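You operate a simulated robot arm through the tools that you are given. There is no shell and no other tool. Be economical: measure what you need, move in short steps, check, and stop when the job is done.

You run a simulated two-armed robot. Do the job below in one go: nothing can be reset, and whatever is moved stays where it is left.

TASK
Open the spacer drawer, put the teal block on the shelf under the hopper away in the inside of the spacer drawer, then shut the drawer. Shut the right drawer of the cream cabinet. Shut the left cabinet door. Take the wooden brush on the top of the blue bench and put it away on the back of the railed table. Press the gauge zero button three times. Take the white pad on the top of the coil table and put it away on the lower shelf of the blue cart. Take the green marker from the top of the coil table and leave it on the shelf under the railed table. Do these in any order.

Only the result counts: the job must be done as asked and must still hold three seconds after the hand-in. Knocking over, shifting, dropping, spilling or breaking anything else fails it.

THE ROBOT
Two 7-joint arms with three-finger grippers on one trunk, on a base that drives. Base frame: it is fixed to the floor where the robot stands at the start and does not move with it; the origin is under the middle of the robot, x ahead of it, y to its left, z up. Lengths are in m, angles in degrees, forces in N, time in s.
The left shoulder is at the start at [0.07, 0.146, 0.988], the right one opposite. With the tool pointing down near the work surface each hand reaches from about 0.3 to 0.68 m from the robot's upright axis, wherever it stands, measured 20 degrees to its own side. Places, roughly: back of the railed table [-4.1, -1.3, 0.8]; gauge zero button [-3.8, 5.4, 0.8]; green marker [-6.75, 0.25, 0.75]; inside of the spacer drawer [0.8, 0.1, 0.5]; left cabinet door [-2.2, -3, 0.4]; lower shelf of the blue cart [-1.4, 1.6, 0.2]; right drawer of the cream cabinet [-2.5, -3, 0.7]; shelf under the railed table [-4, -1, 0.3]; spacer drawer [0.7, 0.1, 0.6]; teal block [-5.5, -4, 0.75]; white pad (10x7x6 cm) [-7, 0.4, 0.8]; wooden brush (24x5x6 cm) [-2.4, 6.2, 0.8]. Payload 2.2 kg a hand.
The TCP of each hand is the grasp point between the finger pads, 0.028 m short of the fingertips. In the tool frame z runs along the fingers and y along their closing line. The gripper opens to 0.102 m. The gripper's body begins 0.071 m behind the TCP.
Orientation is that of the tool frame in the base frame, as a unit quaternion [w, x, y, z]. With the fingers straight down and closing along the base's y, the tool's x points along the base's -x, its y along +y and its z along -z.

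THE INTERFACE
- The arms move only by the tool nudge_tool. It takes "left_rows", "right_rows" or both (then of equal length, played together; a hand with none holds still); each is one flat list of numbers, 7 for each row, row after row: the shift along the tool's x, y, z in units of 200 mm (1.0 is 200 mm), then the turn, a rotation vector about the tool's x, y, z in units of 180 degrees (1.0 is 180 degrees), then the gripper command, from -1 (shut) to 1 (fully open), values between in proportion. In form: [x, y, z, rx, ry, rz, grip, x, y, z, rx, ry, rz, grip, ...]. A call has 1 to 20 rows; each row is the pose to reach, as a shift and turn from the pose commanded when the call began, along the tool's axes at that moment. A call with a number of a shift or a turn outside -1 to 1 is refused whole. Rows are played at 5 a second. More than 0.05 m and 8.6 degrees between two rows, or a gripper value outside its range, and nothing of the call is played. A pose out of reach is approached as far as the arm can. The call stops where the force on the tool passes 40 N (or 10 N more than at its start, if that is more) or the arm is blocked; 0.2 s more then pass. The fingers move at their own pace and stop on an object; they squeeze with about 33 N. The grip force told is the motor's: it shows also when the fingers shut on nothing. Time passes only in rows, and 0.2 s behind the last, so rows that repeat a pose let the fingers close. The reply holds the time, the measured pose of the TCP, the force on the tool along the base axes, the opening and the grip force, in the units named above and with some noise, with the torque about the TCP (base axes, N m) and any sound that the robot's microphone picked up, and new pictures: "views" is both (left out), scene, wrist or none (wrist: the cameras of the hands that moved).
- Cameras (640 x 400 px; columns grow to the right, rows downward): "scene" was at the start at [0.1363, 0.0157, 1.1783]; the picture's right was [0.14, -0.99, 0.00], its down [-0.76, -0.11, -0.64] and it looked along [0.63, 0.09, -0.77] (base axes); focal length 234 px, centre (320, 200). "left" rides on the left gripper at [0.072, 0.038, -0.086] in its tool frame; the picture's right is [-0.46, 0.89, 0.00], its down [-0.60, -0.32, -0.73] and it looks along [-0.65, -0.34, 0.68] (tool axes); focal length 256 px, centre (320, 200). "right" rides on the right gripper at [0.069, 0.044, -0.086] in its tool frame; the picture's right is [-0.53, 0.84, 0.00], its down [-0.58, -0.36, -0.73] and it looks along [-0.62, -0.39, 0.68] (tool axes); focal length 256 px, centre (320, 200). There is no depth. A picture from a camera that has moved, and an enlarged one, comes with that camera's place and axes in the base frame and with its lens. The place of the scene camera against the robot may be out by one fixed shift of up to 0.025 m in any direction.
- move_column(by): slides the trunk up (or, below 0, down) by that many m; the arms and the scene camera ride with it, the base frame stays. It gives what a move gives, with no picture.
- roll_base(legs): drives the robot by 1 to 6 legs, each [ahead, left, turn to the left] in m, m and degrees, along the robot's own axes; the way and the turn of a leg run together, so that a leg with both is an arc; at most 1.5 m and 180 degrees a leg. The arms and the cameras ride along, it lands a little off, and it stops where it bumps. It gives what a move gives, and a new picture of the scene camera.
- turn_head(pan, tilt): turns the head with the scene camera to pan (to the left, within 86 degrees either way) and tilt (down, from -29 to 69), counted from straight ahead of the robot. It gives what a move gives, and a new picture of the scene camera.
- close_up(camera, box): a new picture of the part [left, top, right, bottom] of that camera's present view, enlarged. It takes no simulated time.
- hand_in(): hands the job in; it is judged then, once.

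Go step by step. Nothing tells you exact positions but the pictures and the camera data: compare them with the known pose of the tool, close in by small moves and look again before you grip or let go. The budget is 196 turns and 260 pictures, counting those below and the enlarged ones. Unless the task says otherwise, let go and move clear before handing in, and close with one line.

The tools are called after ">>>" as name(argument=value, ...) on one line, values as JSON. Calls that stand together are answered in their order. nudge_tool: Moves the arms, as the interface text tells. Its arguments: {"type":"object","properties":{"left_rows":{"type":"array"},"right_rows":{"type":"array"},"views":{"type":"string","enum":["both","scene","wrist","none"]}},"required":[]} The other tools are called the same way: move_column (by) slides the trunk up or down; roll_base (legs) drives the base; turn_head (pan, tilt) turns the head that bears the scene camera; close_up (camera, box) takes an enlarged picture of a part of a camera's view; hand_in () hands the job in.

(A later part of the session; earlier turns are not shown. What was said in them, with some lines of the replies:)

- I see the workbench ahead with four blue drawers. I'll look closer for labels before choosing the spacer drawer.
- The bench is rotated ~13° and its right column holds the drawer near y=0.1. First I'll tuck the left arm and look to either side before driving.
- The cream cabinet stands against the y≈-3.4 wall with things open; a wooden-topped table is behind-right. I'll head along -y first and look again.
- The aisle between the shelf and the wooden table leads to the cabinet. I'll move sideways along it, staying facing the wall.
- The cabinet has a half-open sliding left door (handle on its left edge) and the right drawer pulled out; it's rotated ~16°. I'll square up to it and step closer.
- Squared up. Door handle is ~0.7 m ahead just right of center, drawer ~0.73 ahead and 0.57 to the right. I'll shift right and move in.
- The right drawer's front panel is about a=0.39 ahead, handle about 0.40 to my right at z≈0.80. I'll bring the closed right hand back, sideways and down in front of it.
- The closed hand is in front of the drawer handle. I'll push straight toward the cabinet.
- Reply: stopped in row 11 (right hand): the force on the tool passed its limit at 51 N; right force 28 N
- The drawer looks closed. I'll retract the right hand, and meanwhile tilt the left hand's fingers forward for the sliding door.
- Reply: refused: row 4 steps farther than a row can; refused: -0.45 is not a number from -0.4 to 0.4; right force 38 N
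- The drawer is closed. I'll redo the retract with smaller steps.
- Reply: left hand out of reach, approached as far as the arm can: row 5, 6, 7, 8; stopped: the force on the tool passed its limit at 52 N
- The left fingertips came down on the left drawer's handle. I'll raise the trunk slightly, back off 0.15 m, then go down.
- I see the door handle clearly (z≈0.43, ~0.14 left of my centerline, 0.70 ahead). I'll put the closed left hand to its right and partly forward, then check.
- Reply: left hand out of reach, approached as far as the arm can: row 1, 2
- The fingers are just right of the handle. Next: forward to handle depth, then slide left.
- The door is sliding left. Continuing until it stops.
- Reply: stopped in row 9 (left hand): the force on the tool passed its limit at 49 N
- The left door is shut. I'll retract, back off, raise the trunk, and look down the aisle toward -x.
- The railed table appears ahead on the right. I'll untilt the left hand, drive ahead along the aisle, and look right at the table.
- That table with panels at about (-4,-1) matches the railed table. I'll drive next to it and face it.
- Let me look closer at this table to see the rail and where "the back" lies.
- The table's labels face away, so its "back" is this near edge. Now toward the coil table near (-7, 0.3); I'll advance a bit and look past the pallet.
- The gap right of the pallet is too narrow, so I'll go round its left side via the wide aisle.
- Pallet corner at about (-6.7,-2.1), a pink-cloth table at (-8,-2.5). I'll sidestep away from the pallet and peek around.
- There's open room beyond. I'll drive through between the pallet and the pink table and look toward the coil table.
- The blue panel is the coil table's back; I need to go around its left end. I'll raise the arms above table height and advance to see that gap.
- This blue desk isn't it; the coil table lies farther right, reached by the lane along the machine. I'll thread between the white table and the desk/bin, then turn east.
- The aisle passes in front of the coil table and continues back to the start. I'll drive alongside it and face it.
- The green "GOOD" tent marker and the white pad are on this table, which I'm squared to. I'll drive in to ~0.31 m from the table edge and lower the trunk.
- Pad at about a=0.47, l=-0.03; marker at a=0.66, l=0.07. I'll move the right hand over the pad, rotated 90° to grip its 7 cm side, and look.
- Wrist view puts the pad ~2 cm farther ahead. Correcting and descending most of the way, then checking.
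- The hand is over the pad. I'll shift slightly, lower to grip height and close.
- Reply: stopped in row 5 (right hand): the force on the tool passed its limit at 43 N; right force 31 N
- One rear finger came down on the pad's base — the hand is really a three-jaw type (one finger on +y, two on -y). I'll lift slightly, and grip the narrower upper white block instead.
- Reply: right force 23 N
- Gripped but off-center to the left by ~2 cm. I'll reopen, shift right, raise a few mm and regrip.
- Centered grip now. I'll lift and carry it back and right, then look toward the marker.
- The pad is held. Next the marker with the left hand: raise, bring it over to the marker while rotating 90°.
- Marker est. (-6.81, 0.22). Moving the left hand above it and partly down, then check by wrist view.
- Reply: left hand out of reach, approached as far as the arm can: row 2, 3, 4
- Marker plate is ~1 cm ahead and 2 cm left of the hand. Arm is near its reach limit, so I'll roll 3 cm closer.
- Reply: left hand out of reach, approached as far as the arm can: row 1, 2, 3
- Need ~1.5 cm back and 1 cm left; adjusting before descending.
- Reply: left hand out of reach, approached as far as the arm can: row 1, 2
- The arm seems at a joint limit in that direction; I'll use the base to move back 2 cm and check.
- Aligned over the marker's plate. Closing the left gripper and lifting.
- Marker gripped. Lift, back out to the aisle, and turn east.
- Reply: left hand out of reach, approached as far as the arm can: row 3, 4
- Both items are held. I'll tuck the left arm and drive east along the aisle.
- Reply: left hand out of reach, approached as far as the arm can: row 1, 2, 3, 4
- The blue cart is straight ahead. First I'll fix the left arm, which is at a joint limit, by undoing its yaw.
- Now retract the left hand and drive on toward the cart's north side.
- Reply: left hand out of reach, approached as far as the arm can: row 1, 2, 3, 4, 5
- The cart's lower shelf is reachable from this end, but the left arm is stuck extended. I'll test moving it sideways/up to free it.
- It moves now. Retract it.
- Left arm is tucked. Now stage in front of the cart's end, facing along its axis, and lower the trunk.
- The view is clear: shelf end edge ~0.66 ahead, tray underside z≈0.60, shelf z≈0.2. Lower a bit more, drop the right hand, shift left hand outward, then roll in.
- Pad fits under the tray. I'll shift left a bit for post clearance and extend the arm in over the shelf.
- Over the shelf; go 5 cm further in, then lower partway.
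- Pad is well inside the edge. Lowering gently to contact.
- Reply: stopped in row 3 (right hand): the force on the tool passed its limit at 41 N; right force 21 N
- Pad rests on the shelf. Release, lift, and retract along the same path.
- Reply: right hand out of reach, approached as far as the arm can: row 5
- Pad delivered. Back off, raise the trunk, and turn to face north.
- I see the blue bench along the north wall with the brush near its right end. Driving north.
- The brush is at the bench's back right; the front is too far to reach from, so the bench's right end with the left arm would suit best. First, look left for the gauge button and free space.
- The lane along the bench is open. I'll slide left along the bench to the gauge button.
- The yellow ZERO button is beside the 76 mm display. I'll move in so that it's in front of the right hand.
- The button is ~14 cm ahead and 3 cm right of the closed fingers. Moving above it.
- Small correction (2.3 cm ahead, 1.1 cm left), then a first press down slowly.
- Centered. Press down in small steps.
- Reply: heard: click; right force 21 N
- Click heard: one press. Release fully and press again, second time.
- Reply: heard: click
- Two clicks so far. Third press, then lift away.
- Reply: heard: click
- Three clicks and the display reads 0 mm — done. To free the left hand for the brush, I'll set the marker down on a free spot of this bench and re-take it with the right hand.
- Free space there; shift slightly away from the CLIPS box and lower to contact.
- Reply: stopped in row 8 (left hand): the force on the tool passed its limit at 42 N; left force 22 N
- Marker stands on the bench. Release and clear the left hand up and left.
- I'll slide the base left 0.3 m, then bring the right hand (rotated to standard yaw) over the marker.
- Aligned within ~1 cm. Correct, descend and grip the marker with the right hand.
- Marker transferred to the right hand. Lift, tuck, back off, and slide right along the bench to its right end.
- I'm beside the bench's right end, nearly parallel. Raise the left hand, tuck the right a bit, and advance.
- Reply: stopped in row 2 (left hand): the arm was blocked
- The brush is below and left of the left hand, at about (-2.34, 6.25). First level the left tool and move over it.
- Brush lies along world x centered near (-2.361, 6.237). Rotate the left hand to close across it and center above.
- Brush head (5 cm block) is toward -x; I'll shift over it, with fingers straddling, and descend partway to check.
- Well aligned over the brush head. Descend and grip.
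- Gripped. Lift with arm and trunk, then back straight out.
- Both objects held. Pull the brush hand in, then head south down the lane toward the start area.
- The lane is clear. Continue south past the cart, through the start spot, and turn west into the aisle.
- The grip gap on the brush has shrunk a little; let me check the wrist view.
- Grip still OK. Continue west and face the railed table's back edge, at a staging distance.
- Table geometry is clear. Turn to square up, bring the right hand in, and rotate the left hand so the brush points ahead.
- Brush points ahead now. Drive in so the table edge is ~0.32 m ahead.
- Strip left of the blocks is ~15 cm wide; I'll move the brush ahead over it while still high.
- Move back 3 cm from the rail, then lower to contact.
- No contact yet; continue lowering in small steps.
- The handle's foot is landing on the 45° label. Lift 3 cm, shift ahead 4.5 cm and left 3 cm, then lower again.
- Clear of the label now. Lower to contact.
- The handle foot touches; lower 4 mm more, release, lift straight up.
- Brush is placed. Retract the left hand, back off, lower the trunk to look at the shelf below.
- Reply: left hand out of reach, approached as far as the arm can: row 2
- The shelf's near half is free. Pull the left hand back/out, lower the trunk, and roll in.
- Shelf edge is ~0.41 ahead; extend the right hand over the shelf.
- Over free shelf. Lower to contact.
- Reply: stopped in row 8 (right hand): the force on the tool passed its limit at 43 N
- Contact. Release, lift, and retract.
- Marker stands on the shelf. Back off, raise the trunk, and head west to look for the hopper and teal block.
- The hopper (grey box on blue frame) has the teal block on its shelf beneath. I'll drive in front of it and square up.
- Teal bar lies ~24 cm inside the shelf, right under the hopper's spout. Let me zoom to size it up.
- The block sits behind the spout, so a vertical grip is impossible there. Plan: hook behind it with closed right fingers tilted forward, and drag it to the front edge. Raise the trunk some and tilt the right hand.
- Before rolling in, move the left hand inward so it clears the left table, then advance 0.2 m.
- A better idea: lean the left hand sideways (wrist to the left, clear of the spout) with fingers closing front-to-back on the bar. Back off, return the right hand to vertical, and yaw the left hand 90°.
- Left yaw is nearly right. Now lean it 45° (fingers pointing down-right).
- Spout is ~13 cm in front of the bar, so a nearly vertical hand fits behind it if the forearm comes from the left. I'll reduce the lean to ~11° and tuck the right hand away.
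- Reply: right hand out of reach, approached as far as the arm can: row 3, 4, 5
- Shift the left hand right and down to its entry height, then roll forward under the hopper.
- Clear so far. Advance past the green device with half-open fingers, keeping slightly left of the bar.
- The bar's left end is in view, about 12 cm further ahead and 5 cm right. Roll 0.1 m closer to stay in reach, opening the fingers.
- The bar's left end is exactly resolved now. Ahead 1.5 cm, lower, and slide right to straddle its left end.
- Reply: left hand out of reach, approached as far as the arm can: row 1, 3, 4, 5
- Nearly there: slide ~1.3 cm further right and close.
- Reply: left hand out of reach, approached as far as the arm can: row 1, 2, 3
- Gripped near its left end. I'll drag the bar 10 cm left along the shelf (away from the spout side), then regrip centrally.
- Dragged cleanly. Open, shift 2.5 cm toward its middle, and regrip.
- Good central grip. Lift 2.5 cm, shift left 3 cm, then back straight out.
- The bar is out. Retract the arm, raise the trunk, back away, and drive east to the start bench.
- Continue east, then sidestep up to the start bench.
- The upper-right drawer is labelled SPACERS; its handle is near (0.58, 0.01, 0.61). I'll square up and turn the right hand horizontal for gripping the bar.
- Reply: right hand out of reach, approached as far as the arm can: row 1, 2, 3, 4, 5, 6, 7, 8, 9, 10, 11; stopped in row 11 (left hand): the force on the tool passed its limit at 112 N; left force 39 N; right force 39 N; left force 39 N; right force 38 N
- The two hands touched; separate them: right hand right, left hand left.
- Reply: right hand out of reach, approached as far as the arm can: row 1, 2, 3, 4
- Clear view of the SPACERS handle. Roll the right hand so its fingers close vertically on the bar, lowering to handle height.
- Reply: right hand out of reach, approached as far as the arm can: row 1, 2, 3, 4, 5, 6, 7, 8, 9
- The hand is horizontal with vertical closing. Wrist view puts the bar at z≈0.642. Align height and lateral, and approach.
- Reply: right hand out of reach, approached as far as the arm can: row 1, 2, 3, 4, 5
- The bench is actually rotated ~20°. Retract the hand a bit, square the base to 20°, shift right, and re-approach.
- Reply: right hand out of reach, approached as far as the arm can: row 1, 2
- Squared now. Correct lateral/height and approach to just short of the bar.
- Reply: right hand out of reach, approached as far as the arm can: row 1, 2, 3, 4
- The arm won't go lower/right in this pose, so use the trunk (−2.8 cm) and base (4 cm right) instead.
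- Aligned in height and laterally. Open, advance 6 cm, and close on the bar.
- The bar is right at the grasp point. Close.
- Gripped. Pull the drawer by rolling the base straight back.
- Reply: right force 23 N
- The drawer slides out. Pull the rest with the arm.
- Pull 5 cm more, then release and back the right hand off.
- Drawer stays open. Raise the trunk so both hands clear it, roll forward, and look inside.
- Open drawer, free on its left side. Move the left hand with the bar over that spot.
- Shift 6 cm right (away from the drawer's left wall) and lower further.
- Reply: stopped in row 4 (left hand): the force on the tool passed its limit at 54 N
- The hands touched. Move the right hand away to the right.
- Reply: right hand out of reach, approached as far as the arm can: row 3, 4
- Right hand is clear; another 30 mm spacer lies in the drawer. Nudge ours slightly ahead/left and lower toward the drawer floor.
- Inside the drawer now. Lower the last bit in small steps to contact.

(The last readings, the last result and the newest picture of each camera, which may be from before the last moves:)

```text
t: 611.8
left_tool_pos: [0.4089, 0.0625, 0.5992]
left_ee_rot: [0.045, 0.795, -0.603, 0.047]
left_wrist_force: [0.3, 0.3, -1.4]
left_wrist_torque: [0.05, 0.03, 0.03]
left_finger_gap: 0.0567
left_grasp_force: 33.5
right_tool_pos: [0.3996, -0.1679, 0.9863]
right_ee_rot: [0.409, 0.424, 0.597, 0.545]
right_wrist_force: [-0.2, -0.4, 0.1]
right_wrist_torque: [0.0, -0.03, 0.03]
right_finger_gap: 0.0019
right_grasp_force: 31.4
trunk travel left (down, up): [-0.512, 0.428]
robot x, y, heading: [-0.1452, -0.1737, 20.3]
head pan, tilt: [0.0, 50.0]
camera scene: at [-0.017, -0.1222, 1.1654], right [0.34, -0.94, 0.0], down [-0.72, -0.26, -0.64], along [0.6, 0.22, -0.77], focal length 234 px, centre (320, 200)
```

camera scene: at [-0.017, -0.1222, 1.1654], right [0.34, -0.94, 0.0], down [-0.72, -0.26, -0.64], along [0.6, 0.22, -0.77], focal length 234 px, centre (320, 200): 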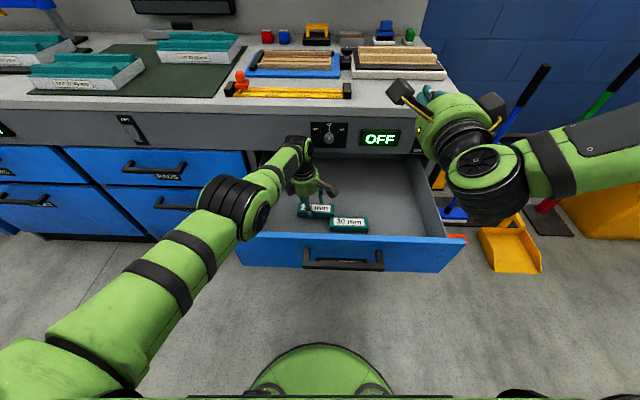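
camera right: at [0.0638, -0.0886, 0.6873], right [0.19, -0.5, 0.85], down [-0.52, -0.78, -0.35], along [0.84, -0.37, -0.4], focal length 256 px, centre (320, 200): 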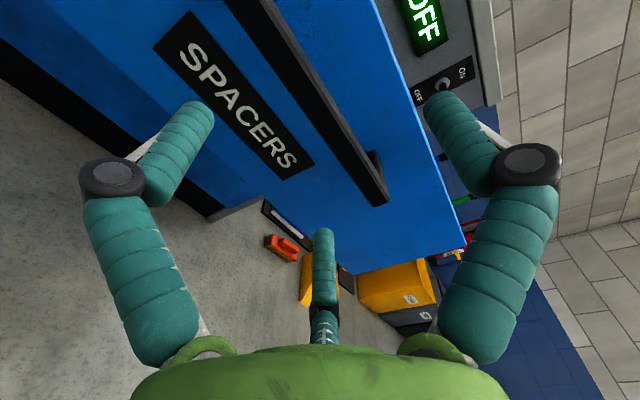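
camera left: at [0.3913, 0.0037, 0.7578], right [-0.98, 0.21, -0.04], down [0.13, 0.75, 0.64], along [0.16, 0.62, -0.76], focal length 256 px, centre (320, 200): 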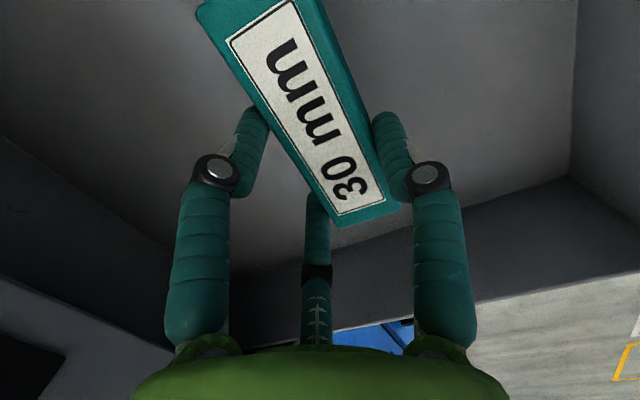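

>>> close_up(camera="scene", box=[200, 130, 420, 270])

```text
2.86 times, centred on (310, 200) of scene
camera zoom: at [-0.017, -0.1222, 1.1654], right [0.34, -0.94, 0.0], down [-0.72, -0.26, -0.64], along [0.6, 0.22, -0.77], focal length 670 px, centre (349, 200)
```

zoom: 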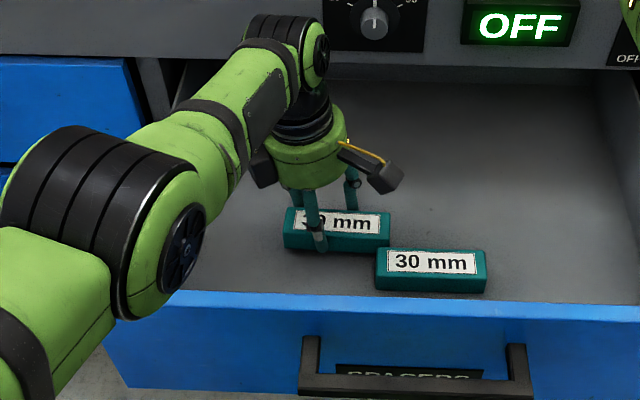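

Good clearance from the other spacer. Continue down gently.

>>> nudge_tool(left_rows=[0, -0.03, 0.02, 0, 0, 0, -1, 0, -0.05, 0.04, 0, 0, 0, -1, 0, -0.05, 0.06, 0, 0, 0, -1, 0, -0.05, 0.08, 0, 0, 0, -1, 0, -0.05, 0.1, 0, 0, 0, -1, 0, -0.05, 0.12, 0, 0, 0, -1, 0, -0.05, 0.14, 0, 0, 0, -1, 0, -0.05, 0.16, 0, 0, 0, -1, 0, -0.05, 0.18, 0, 0, 0, -1, 0, -0.05, 0.2, 0, 0, 0, -1], views="none")

>>> close_up(camera="scene", box=[200, 130, 420, 270])

```text
t: 614.0
left_tool_pos: [0.4045, 0.0639, 0.5889]
left_ee_rot: [0.039, 0.795, -0.603, 0.051]
left_wrist_force: [0.8, 1.1, 37.9]
left_wrist_torque: [-0.24, 0.32, 0.02]
left_finger_gap: 0.0565
left_grasp_force: 33.2
left hand out of reach, approached as far as the arm can: row 1, 2, 3, 4, 5, 6, 7, 8, 9, 10
right_tool_pos: [0.3953, -0.1705, 0.9915]
right_ee_rot: [0.411, 0.422, 0.595, 0.547]
right_wrist_force: [-0.4, 0.0, 0.1]
right_wrist_torque: [-0.02, -0.01, -0.02]
right_finger_gap: 0.002
right_grasp_force: 31.8
trunk travel left (down, up): [-0.512, 0.428]
robot x, y, heading: [-0.144, -0.1689, 20.2]
head pan, tilt: [0.0, 50.0]
```

```text
2.86 times, centred on (310, 200) of scene
camera zoom: at [-0.0225, -0.1246, 1.1663], right [0.34, -0.94, 0.0], down [-0.72, -0.26, -0.65], along [0.61, 0.22, -0.76], focal length 670 px, centre (349, 200)
```

zoom: 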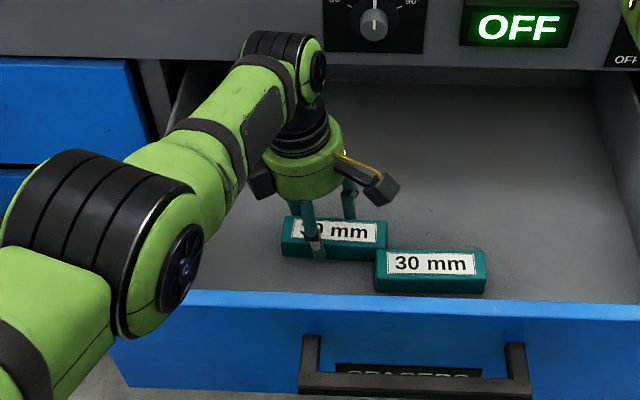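

The bar is on the drawer floor. Release and lift straight up.

>>> nudge_tool(left_rows=[0, 0, -0.04, 0, 0, 0, 0.4, 0, 0, -0.06, 0, 0, 0, 0.4, 0, 0, -0.06, 0, 0, 0, 0.4, 0, 0, -0.25, 0, 0, 0, 0.4, 0, 0, -0.45, 0, 0, 0, 0.4, 0, 0, -0.65, 0, 0, 0, 0.4, 0, 0, -0.85, 0, 0, 0, 0.4, 0, 0, -1, 0, 0, 0, 0.4], views="scene")

```text
t: 615.8
left_tool_pos: [0.4269, 0.0892, 0.7814]
left_ee_rot: [0.046, 0.795, -0.603, 0.044]
left_wrist_force: [0.1, -0.8, 0.0]
left_wrist_torque: [0.01, -0.01, -0.02]
left_finger_gap: 0.0711
left_grasp_force: 0.1
left hand out of reach, approached as far as the arm can: row 4, 5, 6, 7, 8
right_tool_pos: [0.3988, -0.1679, 0.9875]
right_ee_rot: [0.409, 0.423, 0.597, 0.545]
right_wrist_force: [-0.6, 0.4, 0.1]
right_wrist_torque: [0.0, 0.0, -0.02]
right_finger_gap: 0.002
right_grasp_force: 30.9
trunk travel left (down, up): [-0.512, 0.428]
robot x, y, heading: [-0.1477, -0.1682, 19.9]
head pan, tilt: [0.0, 50.0]
camera scene: at [-0.0177, -0.1226, 1.1655], right [0.34, -0.94, 0.0], down [-0.72, -0.26, -0.64], along [0.6, 0.22, -0.77], focal length 234 px, centre (320, 200)
```

scene: 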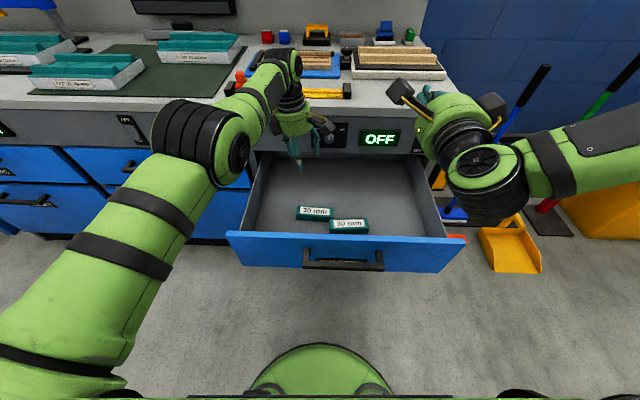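

Bar is in the drawer. Raise, retract the left hand, back off, and bring the closed right hand to drawer-front height.

>>> move_column(by=0.12)

>>> nudge_tool(left_rows=[0, 0.15, 0, 0, 0, 0, 0.4, 0, 0.3, 0, 0, 0, 0, 0.4, -0.1, 0.45, 0, 0, 0, 0, 0.4, -0.25, 0.6, 0, 0, 0, 0, 0.4, -0.4, 0.75, 0, 0, 0, 0, 0.4], views="none")

>>> roll_base(legs=[[-0.2, 0.08, 0]])

>>> move_column(by=-0.4)

>>> turn_head(pan=0, tilt=30)

```text
t: 617.3
left_tool_pos: [0.4266, 0.0898, 0.8999]
left_ee_rot: [0.046, 0.796, -0.602, 0.045]
left_wrist_force: [-0.1, -0.5, 0.2]
left_wrist_torque: [0.02, -0.03, 0.02]
left_finger_gap: 0.0717
left_grasp_force: 0.2
right_tool_pos: [0.4002, -0.1677, 1.1077]
right_ee_rot: [0.41, 0.423, 0.597, 0.544]
right_wrist_force: [-0.9, -0.1, 0.2]
right_wrist_torque: [-0.02, 0.02, 0.02]
right_finger_gap: 0.0025
right_grasp_force: 31.7
trunk travel left (down, up): [-0.632, 0.308]
robot x, y, heading: [-0.1461, -0.1667, 20.2]
head pan, tilt: [0.0, 50.0]
```

```text
t: 618.5
left_tool_pos: [0.4107, 0.1729, 0.8944]
left_ee_rot: [0.047, 0.795, -0.603, 0.044]
left_wrist_force: [0.0, 0.9, 0.0]
left_wrist_torque: [0.0, 0.01, 0.0]
left_finger_gap: 0.0712
left_grasp_force: 0.0
left hand out of reach, approached as far as the arm can: row 1, 2, 3, 4, 5
right_tool_pos: [0.4004, -0.1655, 1.1073]
right_ee_rot: [0.409, 0.422, 0.597, 0.545]
right_wrist_force: [1.1, -0.1, -0.2]
right_wrist_torque: [-0.02, -0.01, -0.04]
right_finger_gap: 0.0018
right_grasp_force: 31.2
trunk travel left (down, up): [-0.632, 0.308]
robot x, y, heading: [-0.146, -0.1704, 20.0]
head pan, tilt: [0.0, 50.0]
```

```text
t: 620.2
left_tool_pos: [0.1969, 0.1741, 0.8954]
left_ee_rot: [0.048, 0.794, -0.605, 0.044]
left_wrist_force: [0.0, -0.1, -0.1]
left_wrist_torque: [0.01, 0.02, -0.02]
left_finger_gap: 0.0714
left_grasp_force: 0.0
right_tool_pos: [0.1824, -0.1655, 1.1064]
right_ee_rot: [0.411, 0.424, 0.597, 0.543]
right_wrist_force: [0.0, 0.5, -0.3]
right_wrist_torque: [0.0, 0.01, -0.01]
right_finger_gap: 0.002
right_grasp_force: 31.2
trunk travel left (down, up): [-0.632, 0.308]
robot x, y, heading: [-0.3616, -0.166, 19.8]
head pan, tilt: [0.0, 50.0]
camera scene: at [-0.2324, -0.1178, 1.2853], right [0.34, -0.94, 0.0], down [-0.72, -0.26, -0.64], along [0.6, 0.22, -0.77], focal length 234 px, centre (320, 200)
```

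scene: 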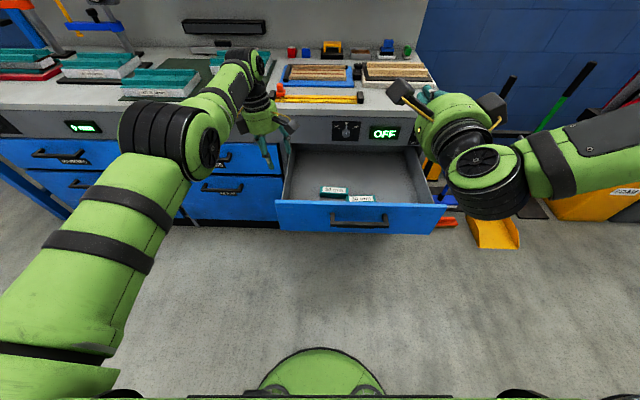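

```text
t: 622.7
left_tool_pos: [0.2036, 0.1757, 0.6253]
left_ee_rot: [0.033, 0.794, -0.605, 0.053]
left_wrist_force: [-1.3, -1.1, 14.8]
left_wrist_torque: [0.36, 0.26, 0.07]
left_finger_gap: 0.0715
left_grasp_force: 0.0
right_tool_pos: [0.1821, -0.1656, 0.8216]
right_ee_rot: [0.41, 0.424, 0.596, 0.544]
right_wrist_force: [0.0, 0.8, 0.4]
right_wrist_torque: [0.03, -0.01, -0.01]
right_finger_gap: 0.0019
right_grasp_force: 31.7
trunk travel left (down, up): [-0.346, 0.594]
robot x, y, heading: [-0.3675, -0.1624, 20.0]
head pan, tilt: [0.0, 50.0]
stopped: the force on the tool passed its limit at 54 N (the readings are from after the stop); the commanded pose is now the measured one
```

```text
t: 623.5
left_tool_pos: [0.202, 0.176, 0.6272]
left_ee_rot: [0.032, 0.794, -0.604, 0.053]
left_wrist_force: [2.6, -0.4, 20.4]
left_wrist_torque: [0.37, 0.69, -0.03]
left_finger_gap: 0.0716
left_grasp_force: 0.0
right_tool_pos: [0.1823, -0.1663, 0.8232]
right_ee_rot: [0.411, 0.423, 0.596, 0.545]
right_wrist_force: [-0.3, -0.2, -0.4]
right_wrist_torque: [0.0, -0.01, 0.0]
right_finger_gap: 0.002
right_grasp_force: 31.8
trunk travel left (down, up): [-0.346, 0.594]
robot x, y, heading: [-0.3627, -0.1657, 19.8]
head pan, tilt: [0.0, 30.0]
camera scene: at [-0.2224, -0.1148, 1.03], right [0.34, -0.94, 0.0], down [-0.47, -0.17, -0.87], along [0.82, 0.3, -0.5], focal length 234 px, centre (320, 200)
```

scene: 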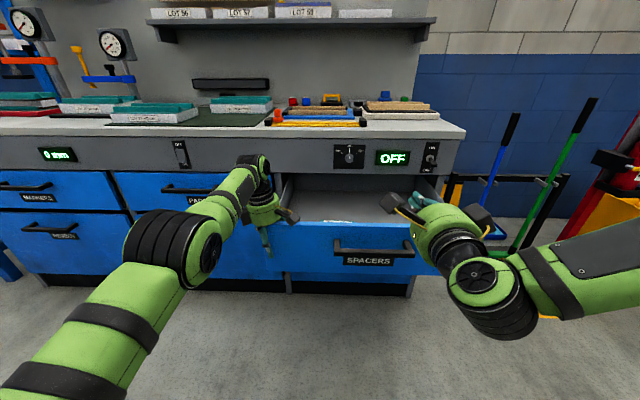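

The left hand hadn't retracted and touched the drawer front. Raise, free it to the left, and pull it back.

>>> move_column(by=0.15)

>>> nudge_tool(left_rows=[-0.2, 0.02, 0, 0, 0, 0, 0.4, -0.4, 0.05, 0, 0, 0, 0, 0.4, -0.6, 0.1, 0, 0, 0, 0, 0.4, -0.75, 0.2, 0, 0, 0, 0, 0.4, -0.85, 0.35, 0, 0, 0, 0, 0.4, -0.9, 0.5, 0, 0, 0, 0, 0.4, -0.9, 0.7, 0, 0, 0, 0, 0.4, -0.9, 0.9, 0, 0, 0, 0, 0.4], views="scene")

```text
t: 625.3
left_tool_pos: [0.203, 0.1765, 0.7714]
left_ee_rot: [0.034, 0.794, -0.604, 0.051]
left_wrist_force: [0.3, -0.2, -1.2]
left_wrist_torque: [0.02, 0.0, 0.0]
left_finger_gap: 0.0717
left_grasp_force: 0.1
right_tool_pos: [0.1835, -0.165, 0.9715]
right_ee_rot: [0.41, 0.424, 0.598, 0.543]
right_wrist_force: [0.3, 0.6, 0.0]
right_wrist_torque: [0.01, -0.01, -0.01]
right_finger_gap: 0.0019
right_grasp_force: 31.6
trunk travel left (down, up): [-0.496, 0.444]
robot x, y, heading: [-0.3614, -0.1699, 19.9]
head pan, tilt: [0.0, 30.0]
```

```text
t: 627.1
left_tool_pos: [0.095, 0.3948, 0.7546]
left_ee_rot: [0.036, 0.794, -0.604, 0.051]
left_wrist_force: [0.3, 0.6, 0.3]
left_wrist_torque: [-0.03, 0.0, 0.03]
left_finger_gap: 0.0712
left_grasp_force: 0.1
left hand out of reach, approached as far as the arm can: row 2, 3, 4, 5, 6, 7, 8
right_tool_pos: [0.1834, -0.1652, 0.973]
right_ee_rot: [0.411, 0.423, 0.597, 0.544]
right_wrist_force: [-0.2, 0.4, 0.8]
right_wrist_torque: [0.02, -0.05, -0.01]
right_finger_gap: 0.002
right_grasp_force: 31.6
trunk travel left (down, up): [-0.496, 0.444]
robot x, y, heading: [-0.3609, -0.165, 19.7]
head pan, tilt: [0.0, 30.0]
camera scene: at [-0.2211, -0.1123, 1.1796], right [0.34, -0.94, 0.0], down [-0.47, -0.17, -0.87], along [0.81, 0.29, -0.5], focal length 234 px, centre (320, 200)
```

scene: 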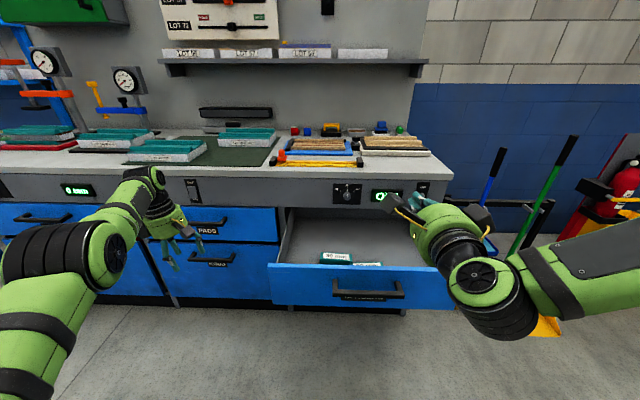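

Now retract the left hand straight back.

>>> nudge_tool(left_rows=[0, 0.2, 0, 0, 0, 0, 0.4, 0, 0.4, 0, 0, 0, 0, 0.4, 0, 0.6, 0, 0, 0, 0, 0.4, 0, 0.8, 0, 0, 0, 0, 0.4, 0, 1, 0, 0, 0, 0, 0.4], views="none")

```text
t: 628.3
left_tool_pos: [0.0348, 0.4587, 0.7483]
left_ee_rot: [0.036, 0.793, -0.605, 0.053]
left_wrist_force: [-0.4, 0.4, -0.7]
left_wrist_torque: [-0.02, -0.03, -0.01]
left_finger_gap: 0.0715
left_grasp_force: 0.0
left hand out of reach, approached as far as the arm can: row 1, 2, 3, 4, 5
right_tool_pos: [0.183, -0.1642, 0.9721]
right_ee_rot: [0.41, 0.424, 0.597, 0.543]
right_wrist_force: [-0.9, 0.8, 0.1]
right_wrist_torque: [-0.02, -0.01, -0.02]
right_finger_gap: 0.002
right_grasp_force: 31.4
trunk travel left (down, up): [-0.496, 0.444]
robot x, y, heading: [-0.3648, -0.1641, 19.9]
head pan, tilt: [0.0, 30.0]
```

The 90° yaw limits it; undo the yaw, then retract.

>>> nudge_tool(left_rows=[0, 0, 0, 0, 0, 0.045, 0.4, 0, 0, 0, 0, 0, 0.09, 0.4, 0, 0, 0, 0, 0, 0.135, 0.4, 0, 0, 0, 0, 0, 0.18, 0.4, 0, 0, 0, 0, 0, 0.225, 0.4, 0, 0, 0, 0, 0, 0.27, 0.4, 0, 0, 0, 0, 0, 0.315, 0.4, 0, 0, 0, 0, 0, 0.36, 0.4, 0, 0, 0, 0, 0, 0.405, 0.4, 0, 0, 0, 0, 0, 0.45, 0.4, 0, 0, 0, 0, 0, 0.495, 0.4], views="none")

>>> nudge_tool(left_rows=[0.2, 0, 0, 0, 0, 0, 0.4, 0.4, 0, 0, 0, 0, 0, 0.4, 0.6, 0, 0, 0, 0, 0, 0.4, 0.8, 0, 0, 0, 0, 0, 0.4], views="scene")

```text
t: 630.7
left_tool_pos: [0.0322, 0.4634, 0.7475]
left_ee_rot: [0.011, -0.14, 0.988, -0.061]
left_wrist_force: [0.1, -0.7, -0.2]
left_wrist_torque: [-0.01, 0.0, 0.03]
left_finger_gap: 0.0716
left_grasp_force: 0.0
left hand out of reach, approached as far as the arm can: row 5, 6, 8, 9, 10, 11
right_tool_pos: [0.1841, -0.1646, 0.9717]
right_ee_rot: [0.411, 0.424, 0.596, 0.544]
right_wrist_force: [-0.2, 0.4, -0.2]
right_wrist_torque: [-0.03, 0.01, -0.01]
right_finger_gap: 0.0021
right_grasp_force: 31.8
trunk travel left (down, up): [-0.496, 0.444]
robot x, y, heading: [-0.3615, -0.1665, 20.0]
head pan, tilt: [0.0, 30.0]
```

```text
t: 631.7
left_tool_pos: [-0.0438, 0.5208, 0.7502]
left_ee_rot: [0.01, -0.141, 0.988, -0.062]
left_wrist_force: [0.2, 0.4, -0.4]
left_wrist_torque: [0.0, -0.03, 0.02]
left_finger_gap: 0.0714
left_grasp_force: 0.1
left hand out of reach, approached as far as the arm can: row 1, 2, 3, 4
right_tool_pos: [0.1828, -0.164, 0.9723]
right_ee_rot: [0.411, 0.424, 0.597, 0.543]
right_wrist_force: [-0.1, -0.1, -0.3]
right_wrist_torque: [0.01, 0.02, -0.04]
right_finger_gap: 0.002
right_grasp_force: 31.8
trunk travel left (down, up): [-0.496, 0.444]
robot x, y, heading: [-0.3608, -0.1688, 20.0]
head pan, tilt: [0.0, 30.0]
camera scene: at [-0.2216, -0.1124, 1.1797], right [0.34, -0.94, 0.0], down [-0.47, -0.17, -0.87], along [0.81, 0.29, -0.5], focal length 234 px, centre (320, 200)
```

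scene: 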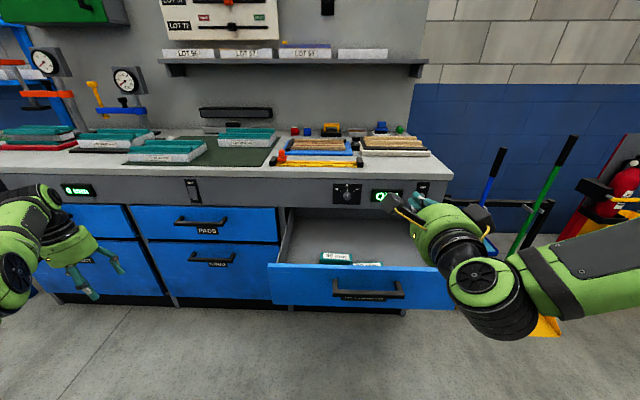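

Left hand is out of the way. Lower the trunk so the right fingertips face the panel just above the handle, then push with the base.

>>> move_column(by=-0.304)

>>> roll_base(legs=[[0.2, 0, 0]])

```text
t: 634.7
left_tool_pos: [-0.0438, 0.5192, 0.4467]
left_ee_rot: [0.011, -0.143, 0.988, -0.061]
left_wrist_force: [0.3, -0.4, -0.5]
left_wrist_torque: [0.0, 0.03, 0.02]
left_finger_gap: 0.0715
left_grasp_force: 0.1
right_tool_pos: [0.183, -0.1645, 0.667]
right_ee_rot: [0.411, 0.424, 0.596, 0.544]
right_wrist_force: [-0.4, -0.5, 0.1]
right_wrist_torque: [-0.01, 0.01, 0.03]
right_finger_gap: 0.0024
right_grasp_force: 31.7
trunk travel left (down, up): [-0.192, 0.748]
robot x, y, heading: [-0.3627, -0.1702, 19.7]
head pan, tilt: [0.0, 30.0]
```

```text
t: 636.3
left_tool_pos: [0.1451, 0.5874, 0.4462]
left_ee_rot: [0.009, -0.141, 0.988, -0.062]
left_wrist_force: [0.3, 0.5, 0.5]
left_wrist_torque: [-0.03, 0.01, 0.0]
left_finger_gap: 0.0714
left_grasp_force: 0.0
right_tool_pos: [0.3708, -0.097, 0.6669]
right_ee_rot: [0.41, 0.424, 0.598, 0.543]
right_wrist_force: [-0.2, 0.1, 0.6]
right_wrist_torque: [0.01, 0.0, 0.02]
right_finger_gap: 0.0019
right_grasp_force: 31.5
trunk travel left (down, up): [-0.192, 0.748]
robot x, y, heading: [-0.1726, -0.0992, 19.8]
head pan, tilt: [0.0, 30.0]
camera scene: at [-0.0327, -0.0455, 0.8755], right [0.34, -0.94, 0.0], down [-0.47, -0.17, -0.87], along [0.81, 0.29, -0.5], focal length 234 px, centre (320, 200)
```

scene: 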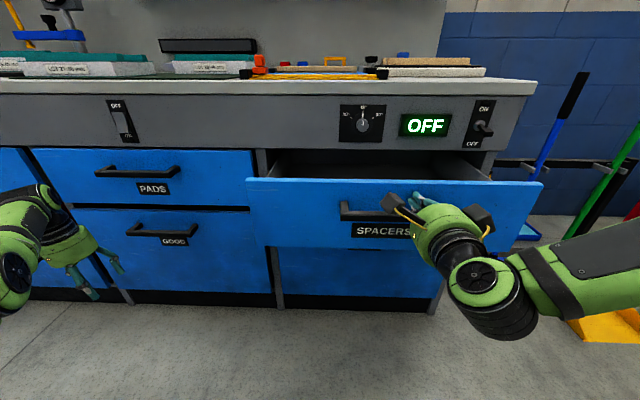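

Mostly closed. Push the rest with the arm under the force limit.

>>> nudge_tool(right_rows=[0, 0, 0.1, 0, 0, 0, -1, 0, 0, 0.2, 0, 0, 0, -1, 0, 0, 0.3, 0, 0, 0, -1, 0, 0, 0.4, 0, 0, 0, -1, 0, 0, 0.5, 0, 0, 0, -1, 0, 0, 0.6, 0, 0, 0, -1, 0, 0, 0.7, 0, 0, 0, -1, 0, 0, 0.8, 0, 0, 0, -1, 0, 0, 0.9, 0, 0, 0, -1, 0, 0, 1, 0, 0, 0, -1], views="scene")

```text
t: 638.5
left_tool_pos: [0.1448, 0.586, 0.4467]
left_ee_rot: [0.011, -0.141, 0.988, -0.062]
left_wrist_force: [0.9, -0.1, -0.1]
left_wrist_torque: [-0.02, 0.02, -0.01]
left_finger_gap: 0.0714
left_grasp_force: 0.0
right_tool_pos: [0.5259, -0.0364, 0.6708]
right_ee_rot: [0.411, 0.429, 0.597, 0.539]
right_wrist_force: [0.5, 0.1, -0.1]
right_wrist_torque: [-0.03, 0.01, -0.01]
right_finger_gap: 0.002
right_grasp_force: 31.7
right hand out of reach, approached as far as the arm can: row 2, 3, 4, 5, 6, 7, 8, 9, 10
trunk travel left (down, up): [-0.192, 0.748]
robot x, y, heading: [-0.1762, -0.0958, 19.8]
head pan, tilt: [0.0, 30.0]
camera scene: at [-0.0329, -0.0457, 0.8756], right [0.34, -0.94, 0.0], down [-0.47, -0.17, -0.87], along [0.81, 0.29, -0.5], focal length 234 px, centre (320, 200)
```

scene: 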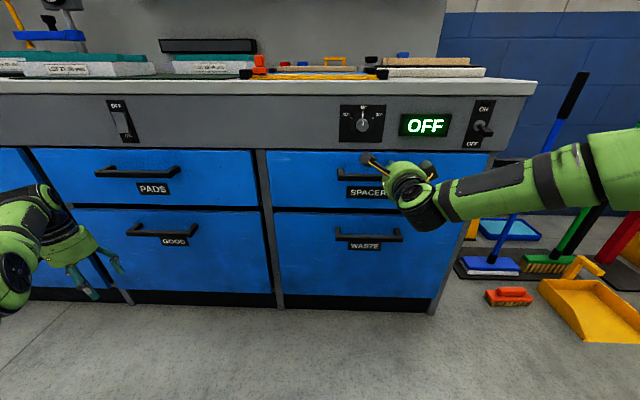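

Almost flush. Finish with a small base push and check the force.

>>> roll_base(legs=[[0.025, 0, 0]])

>>> close_up(camera="scene", box=[230, 90, 510, 250])

```text
t: 639.4
left_tool_pos: [0.1624, 0.5919, 0.4466]
left_ee_rot: [0.011, -0.14, 0.988, -0.062]
left_wrist_force: [0.1, 0.7, 0.3]
left_wrist_torque: [-0.01, 0.03, 0.01]
left_finger_gap: 0.0715
left_grasp_force: 0.0
right_tool_pos: [0.5392, -0.0318, 0.6715]
right_ee_rot: [0.412, 0.429, 0.596, 0.539]
right_wrist_force: [-9.7, -3.5, 1.1]
right_wrist_torque: [0.09, -0.18, 0.0]
right_finger_gap: 0.0021
right_grasp_force: 32.1
trunk travel left (down, up): [-0.192, 0.748]
robot x, y, heading: [-0.1609, -0.093, 19.9]
head pan, tilt: [0.0, 30.0]
stopped in leg 1: the force on the tool passed its limit at 76 N (the readings are from after the stop); the commanded pose is now the measured one
camera scene: at [-0.0174, -0.0403, 0.8758], right [0.34, -0.94, 0.0], down [-0.47, -0.17, -0.87], along [0.82, 0.29, -0.5], focal length 234 px, centre (320, 200)
```

scene: 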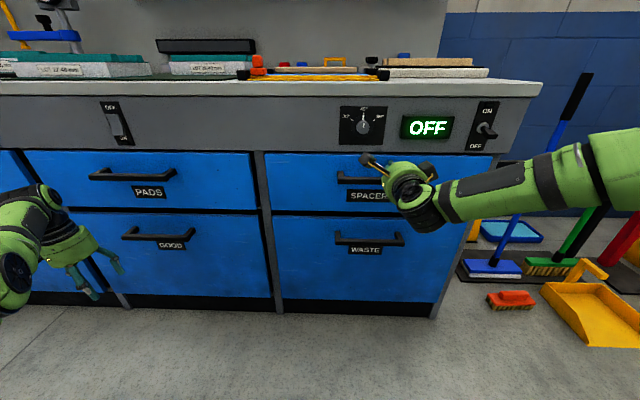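

```text
2.29 times, centred on (370, 170) of scene
camera zoom: at [-0.0174, -0.0403, 0.8758], right [0.34, -0.94, 0.0], down [-0.47, -0.17, -0.87], along [0.82, 0.29, -0.5], focal length 536 px, centre (206, 269)
```

zoom: 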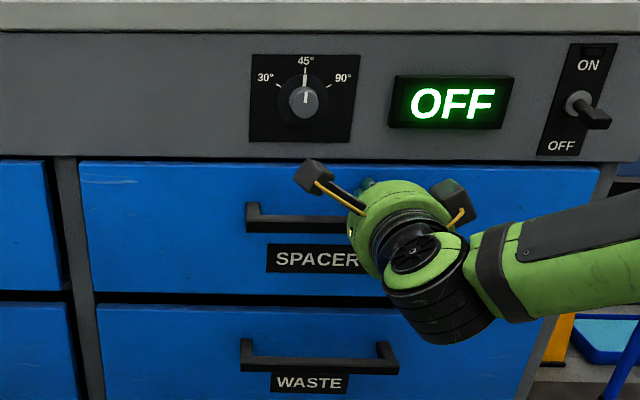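

Drawer hit its stop; it's shut. Back away and take a last look.

>>> roll_base(legs=[[-0.2, 0, 0]])

>>> close_up(camera="scene", box=[100, 60, 520, 320])

```text
t: 641.0
left_tool_pos: [-0.0311, 0.5226, 0.4457]
left_ee_rot: [0.011, -0.141, 0.988, -0.061]
left_wrist_force: [-0.6, -0.4, 0.5]
left_wrist_torque: [-0.03, -0.01, -0.01]
left_finger_gap: 0.0716
left_grasp_force: 0.2
right_tool_pos: [0.3474, -0.0999, 0.6703]
right_ee_rot: [0.411, 0.43, 0.598, 0.537]
right_wrist_force: [0.3, -0.7, -0.6]
right_wrist_torque: [0.02, 0.01, -0.01]
right_finger_gap: 0.002
right_grasp_force: 31.2
trunk travel left (down, up): [-0.192, 0.748]
robot x, y, heading: [-0.3542, -0.1625, 20.0]
head pan, tilt: [0.0, 30.0]
camera scene: at [-0.2097, -0.1094, 0.8756], right [0.34, -0.94, 0.0], down [-0.47, -0.17, -0.87], along [0.82, 0.29, -0.5], focal length 234 px, centre (320, 200)
```

scene: 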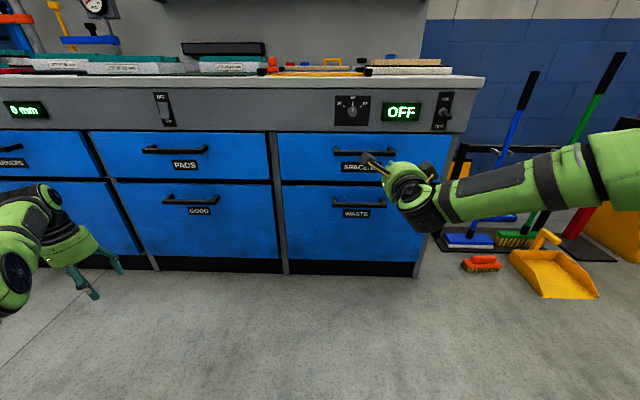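

```text
1.52 times, centred on (310, 190) of scene
camera zoom: at [-0.2097, -0.1094, 0.8756], right [0.34, -0.94, 0.0], down [-0.47, -0.17, -0.87], along [0.82, 0.29, -0.5], focal length 357 px, centre (335, 215)
```

zoom: 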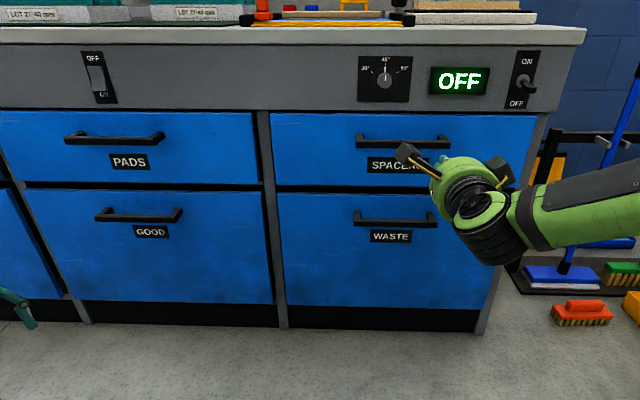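

The SPACERS drawer is shut and flush with its neighbours, both hands are empty and clear, and I've finished every item, so I'm handing in.

>>> hand_in()

```text
The job is handed in.
```

I did every item on the list and handed the job in; the hand-in gave no verdict.
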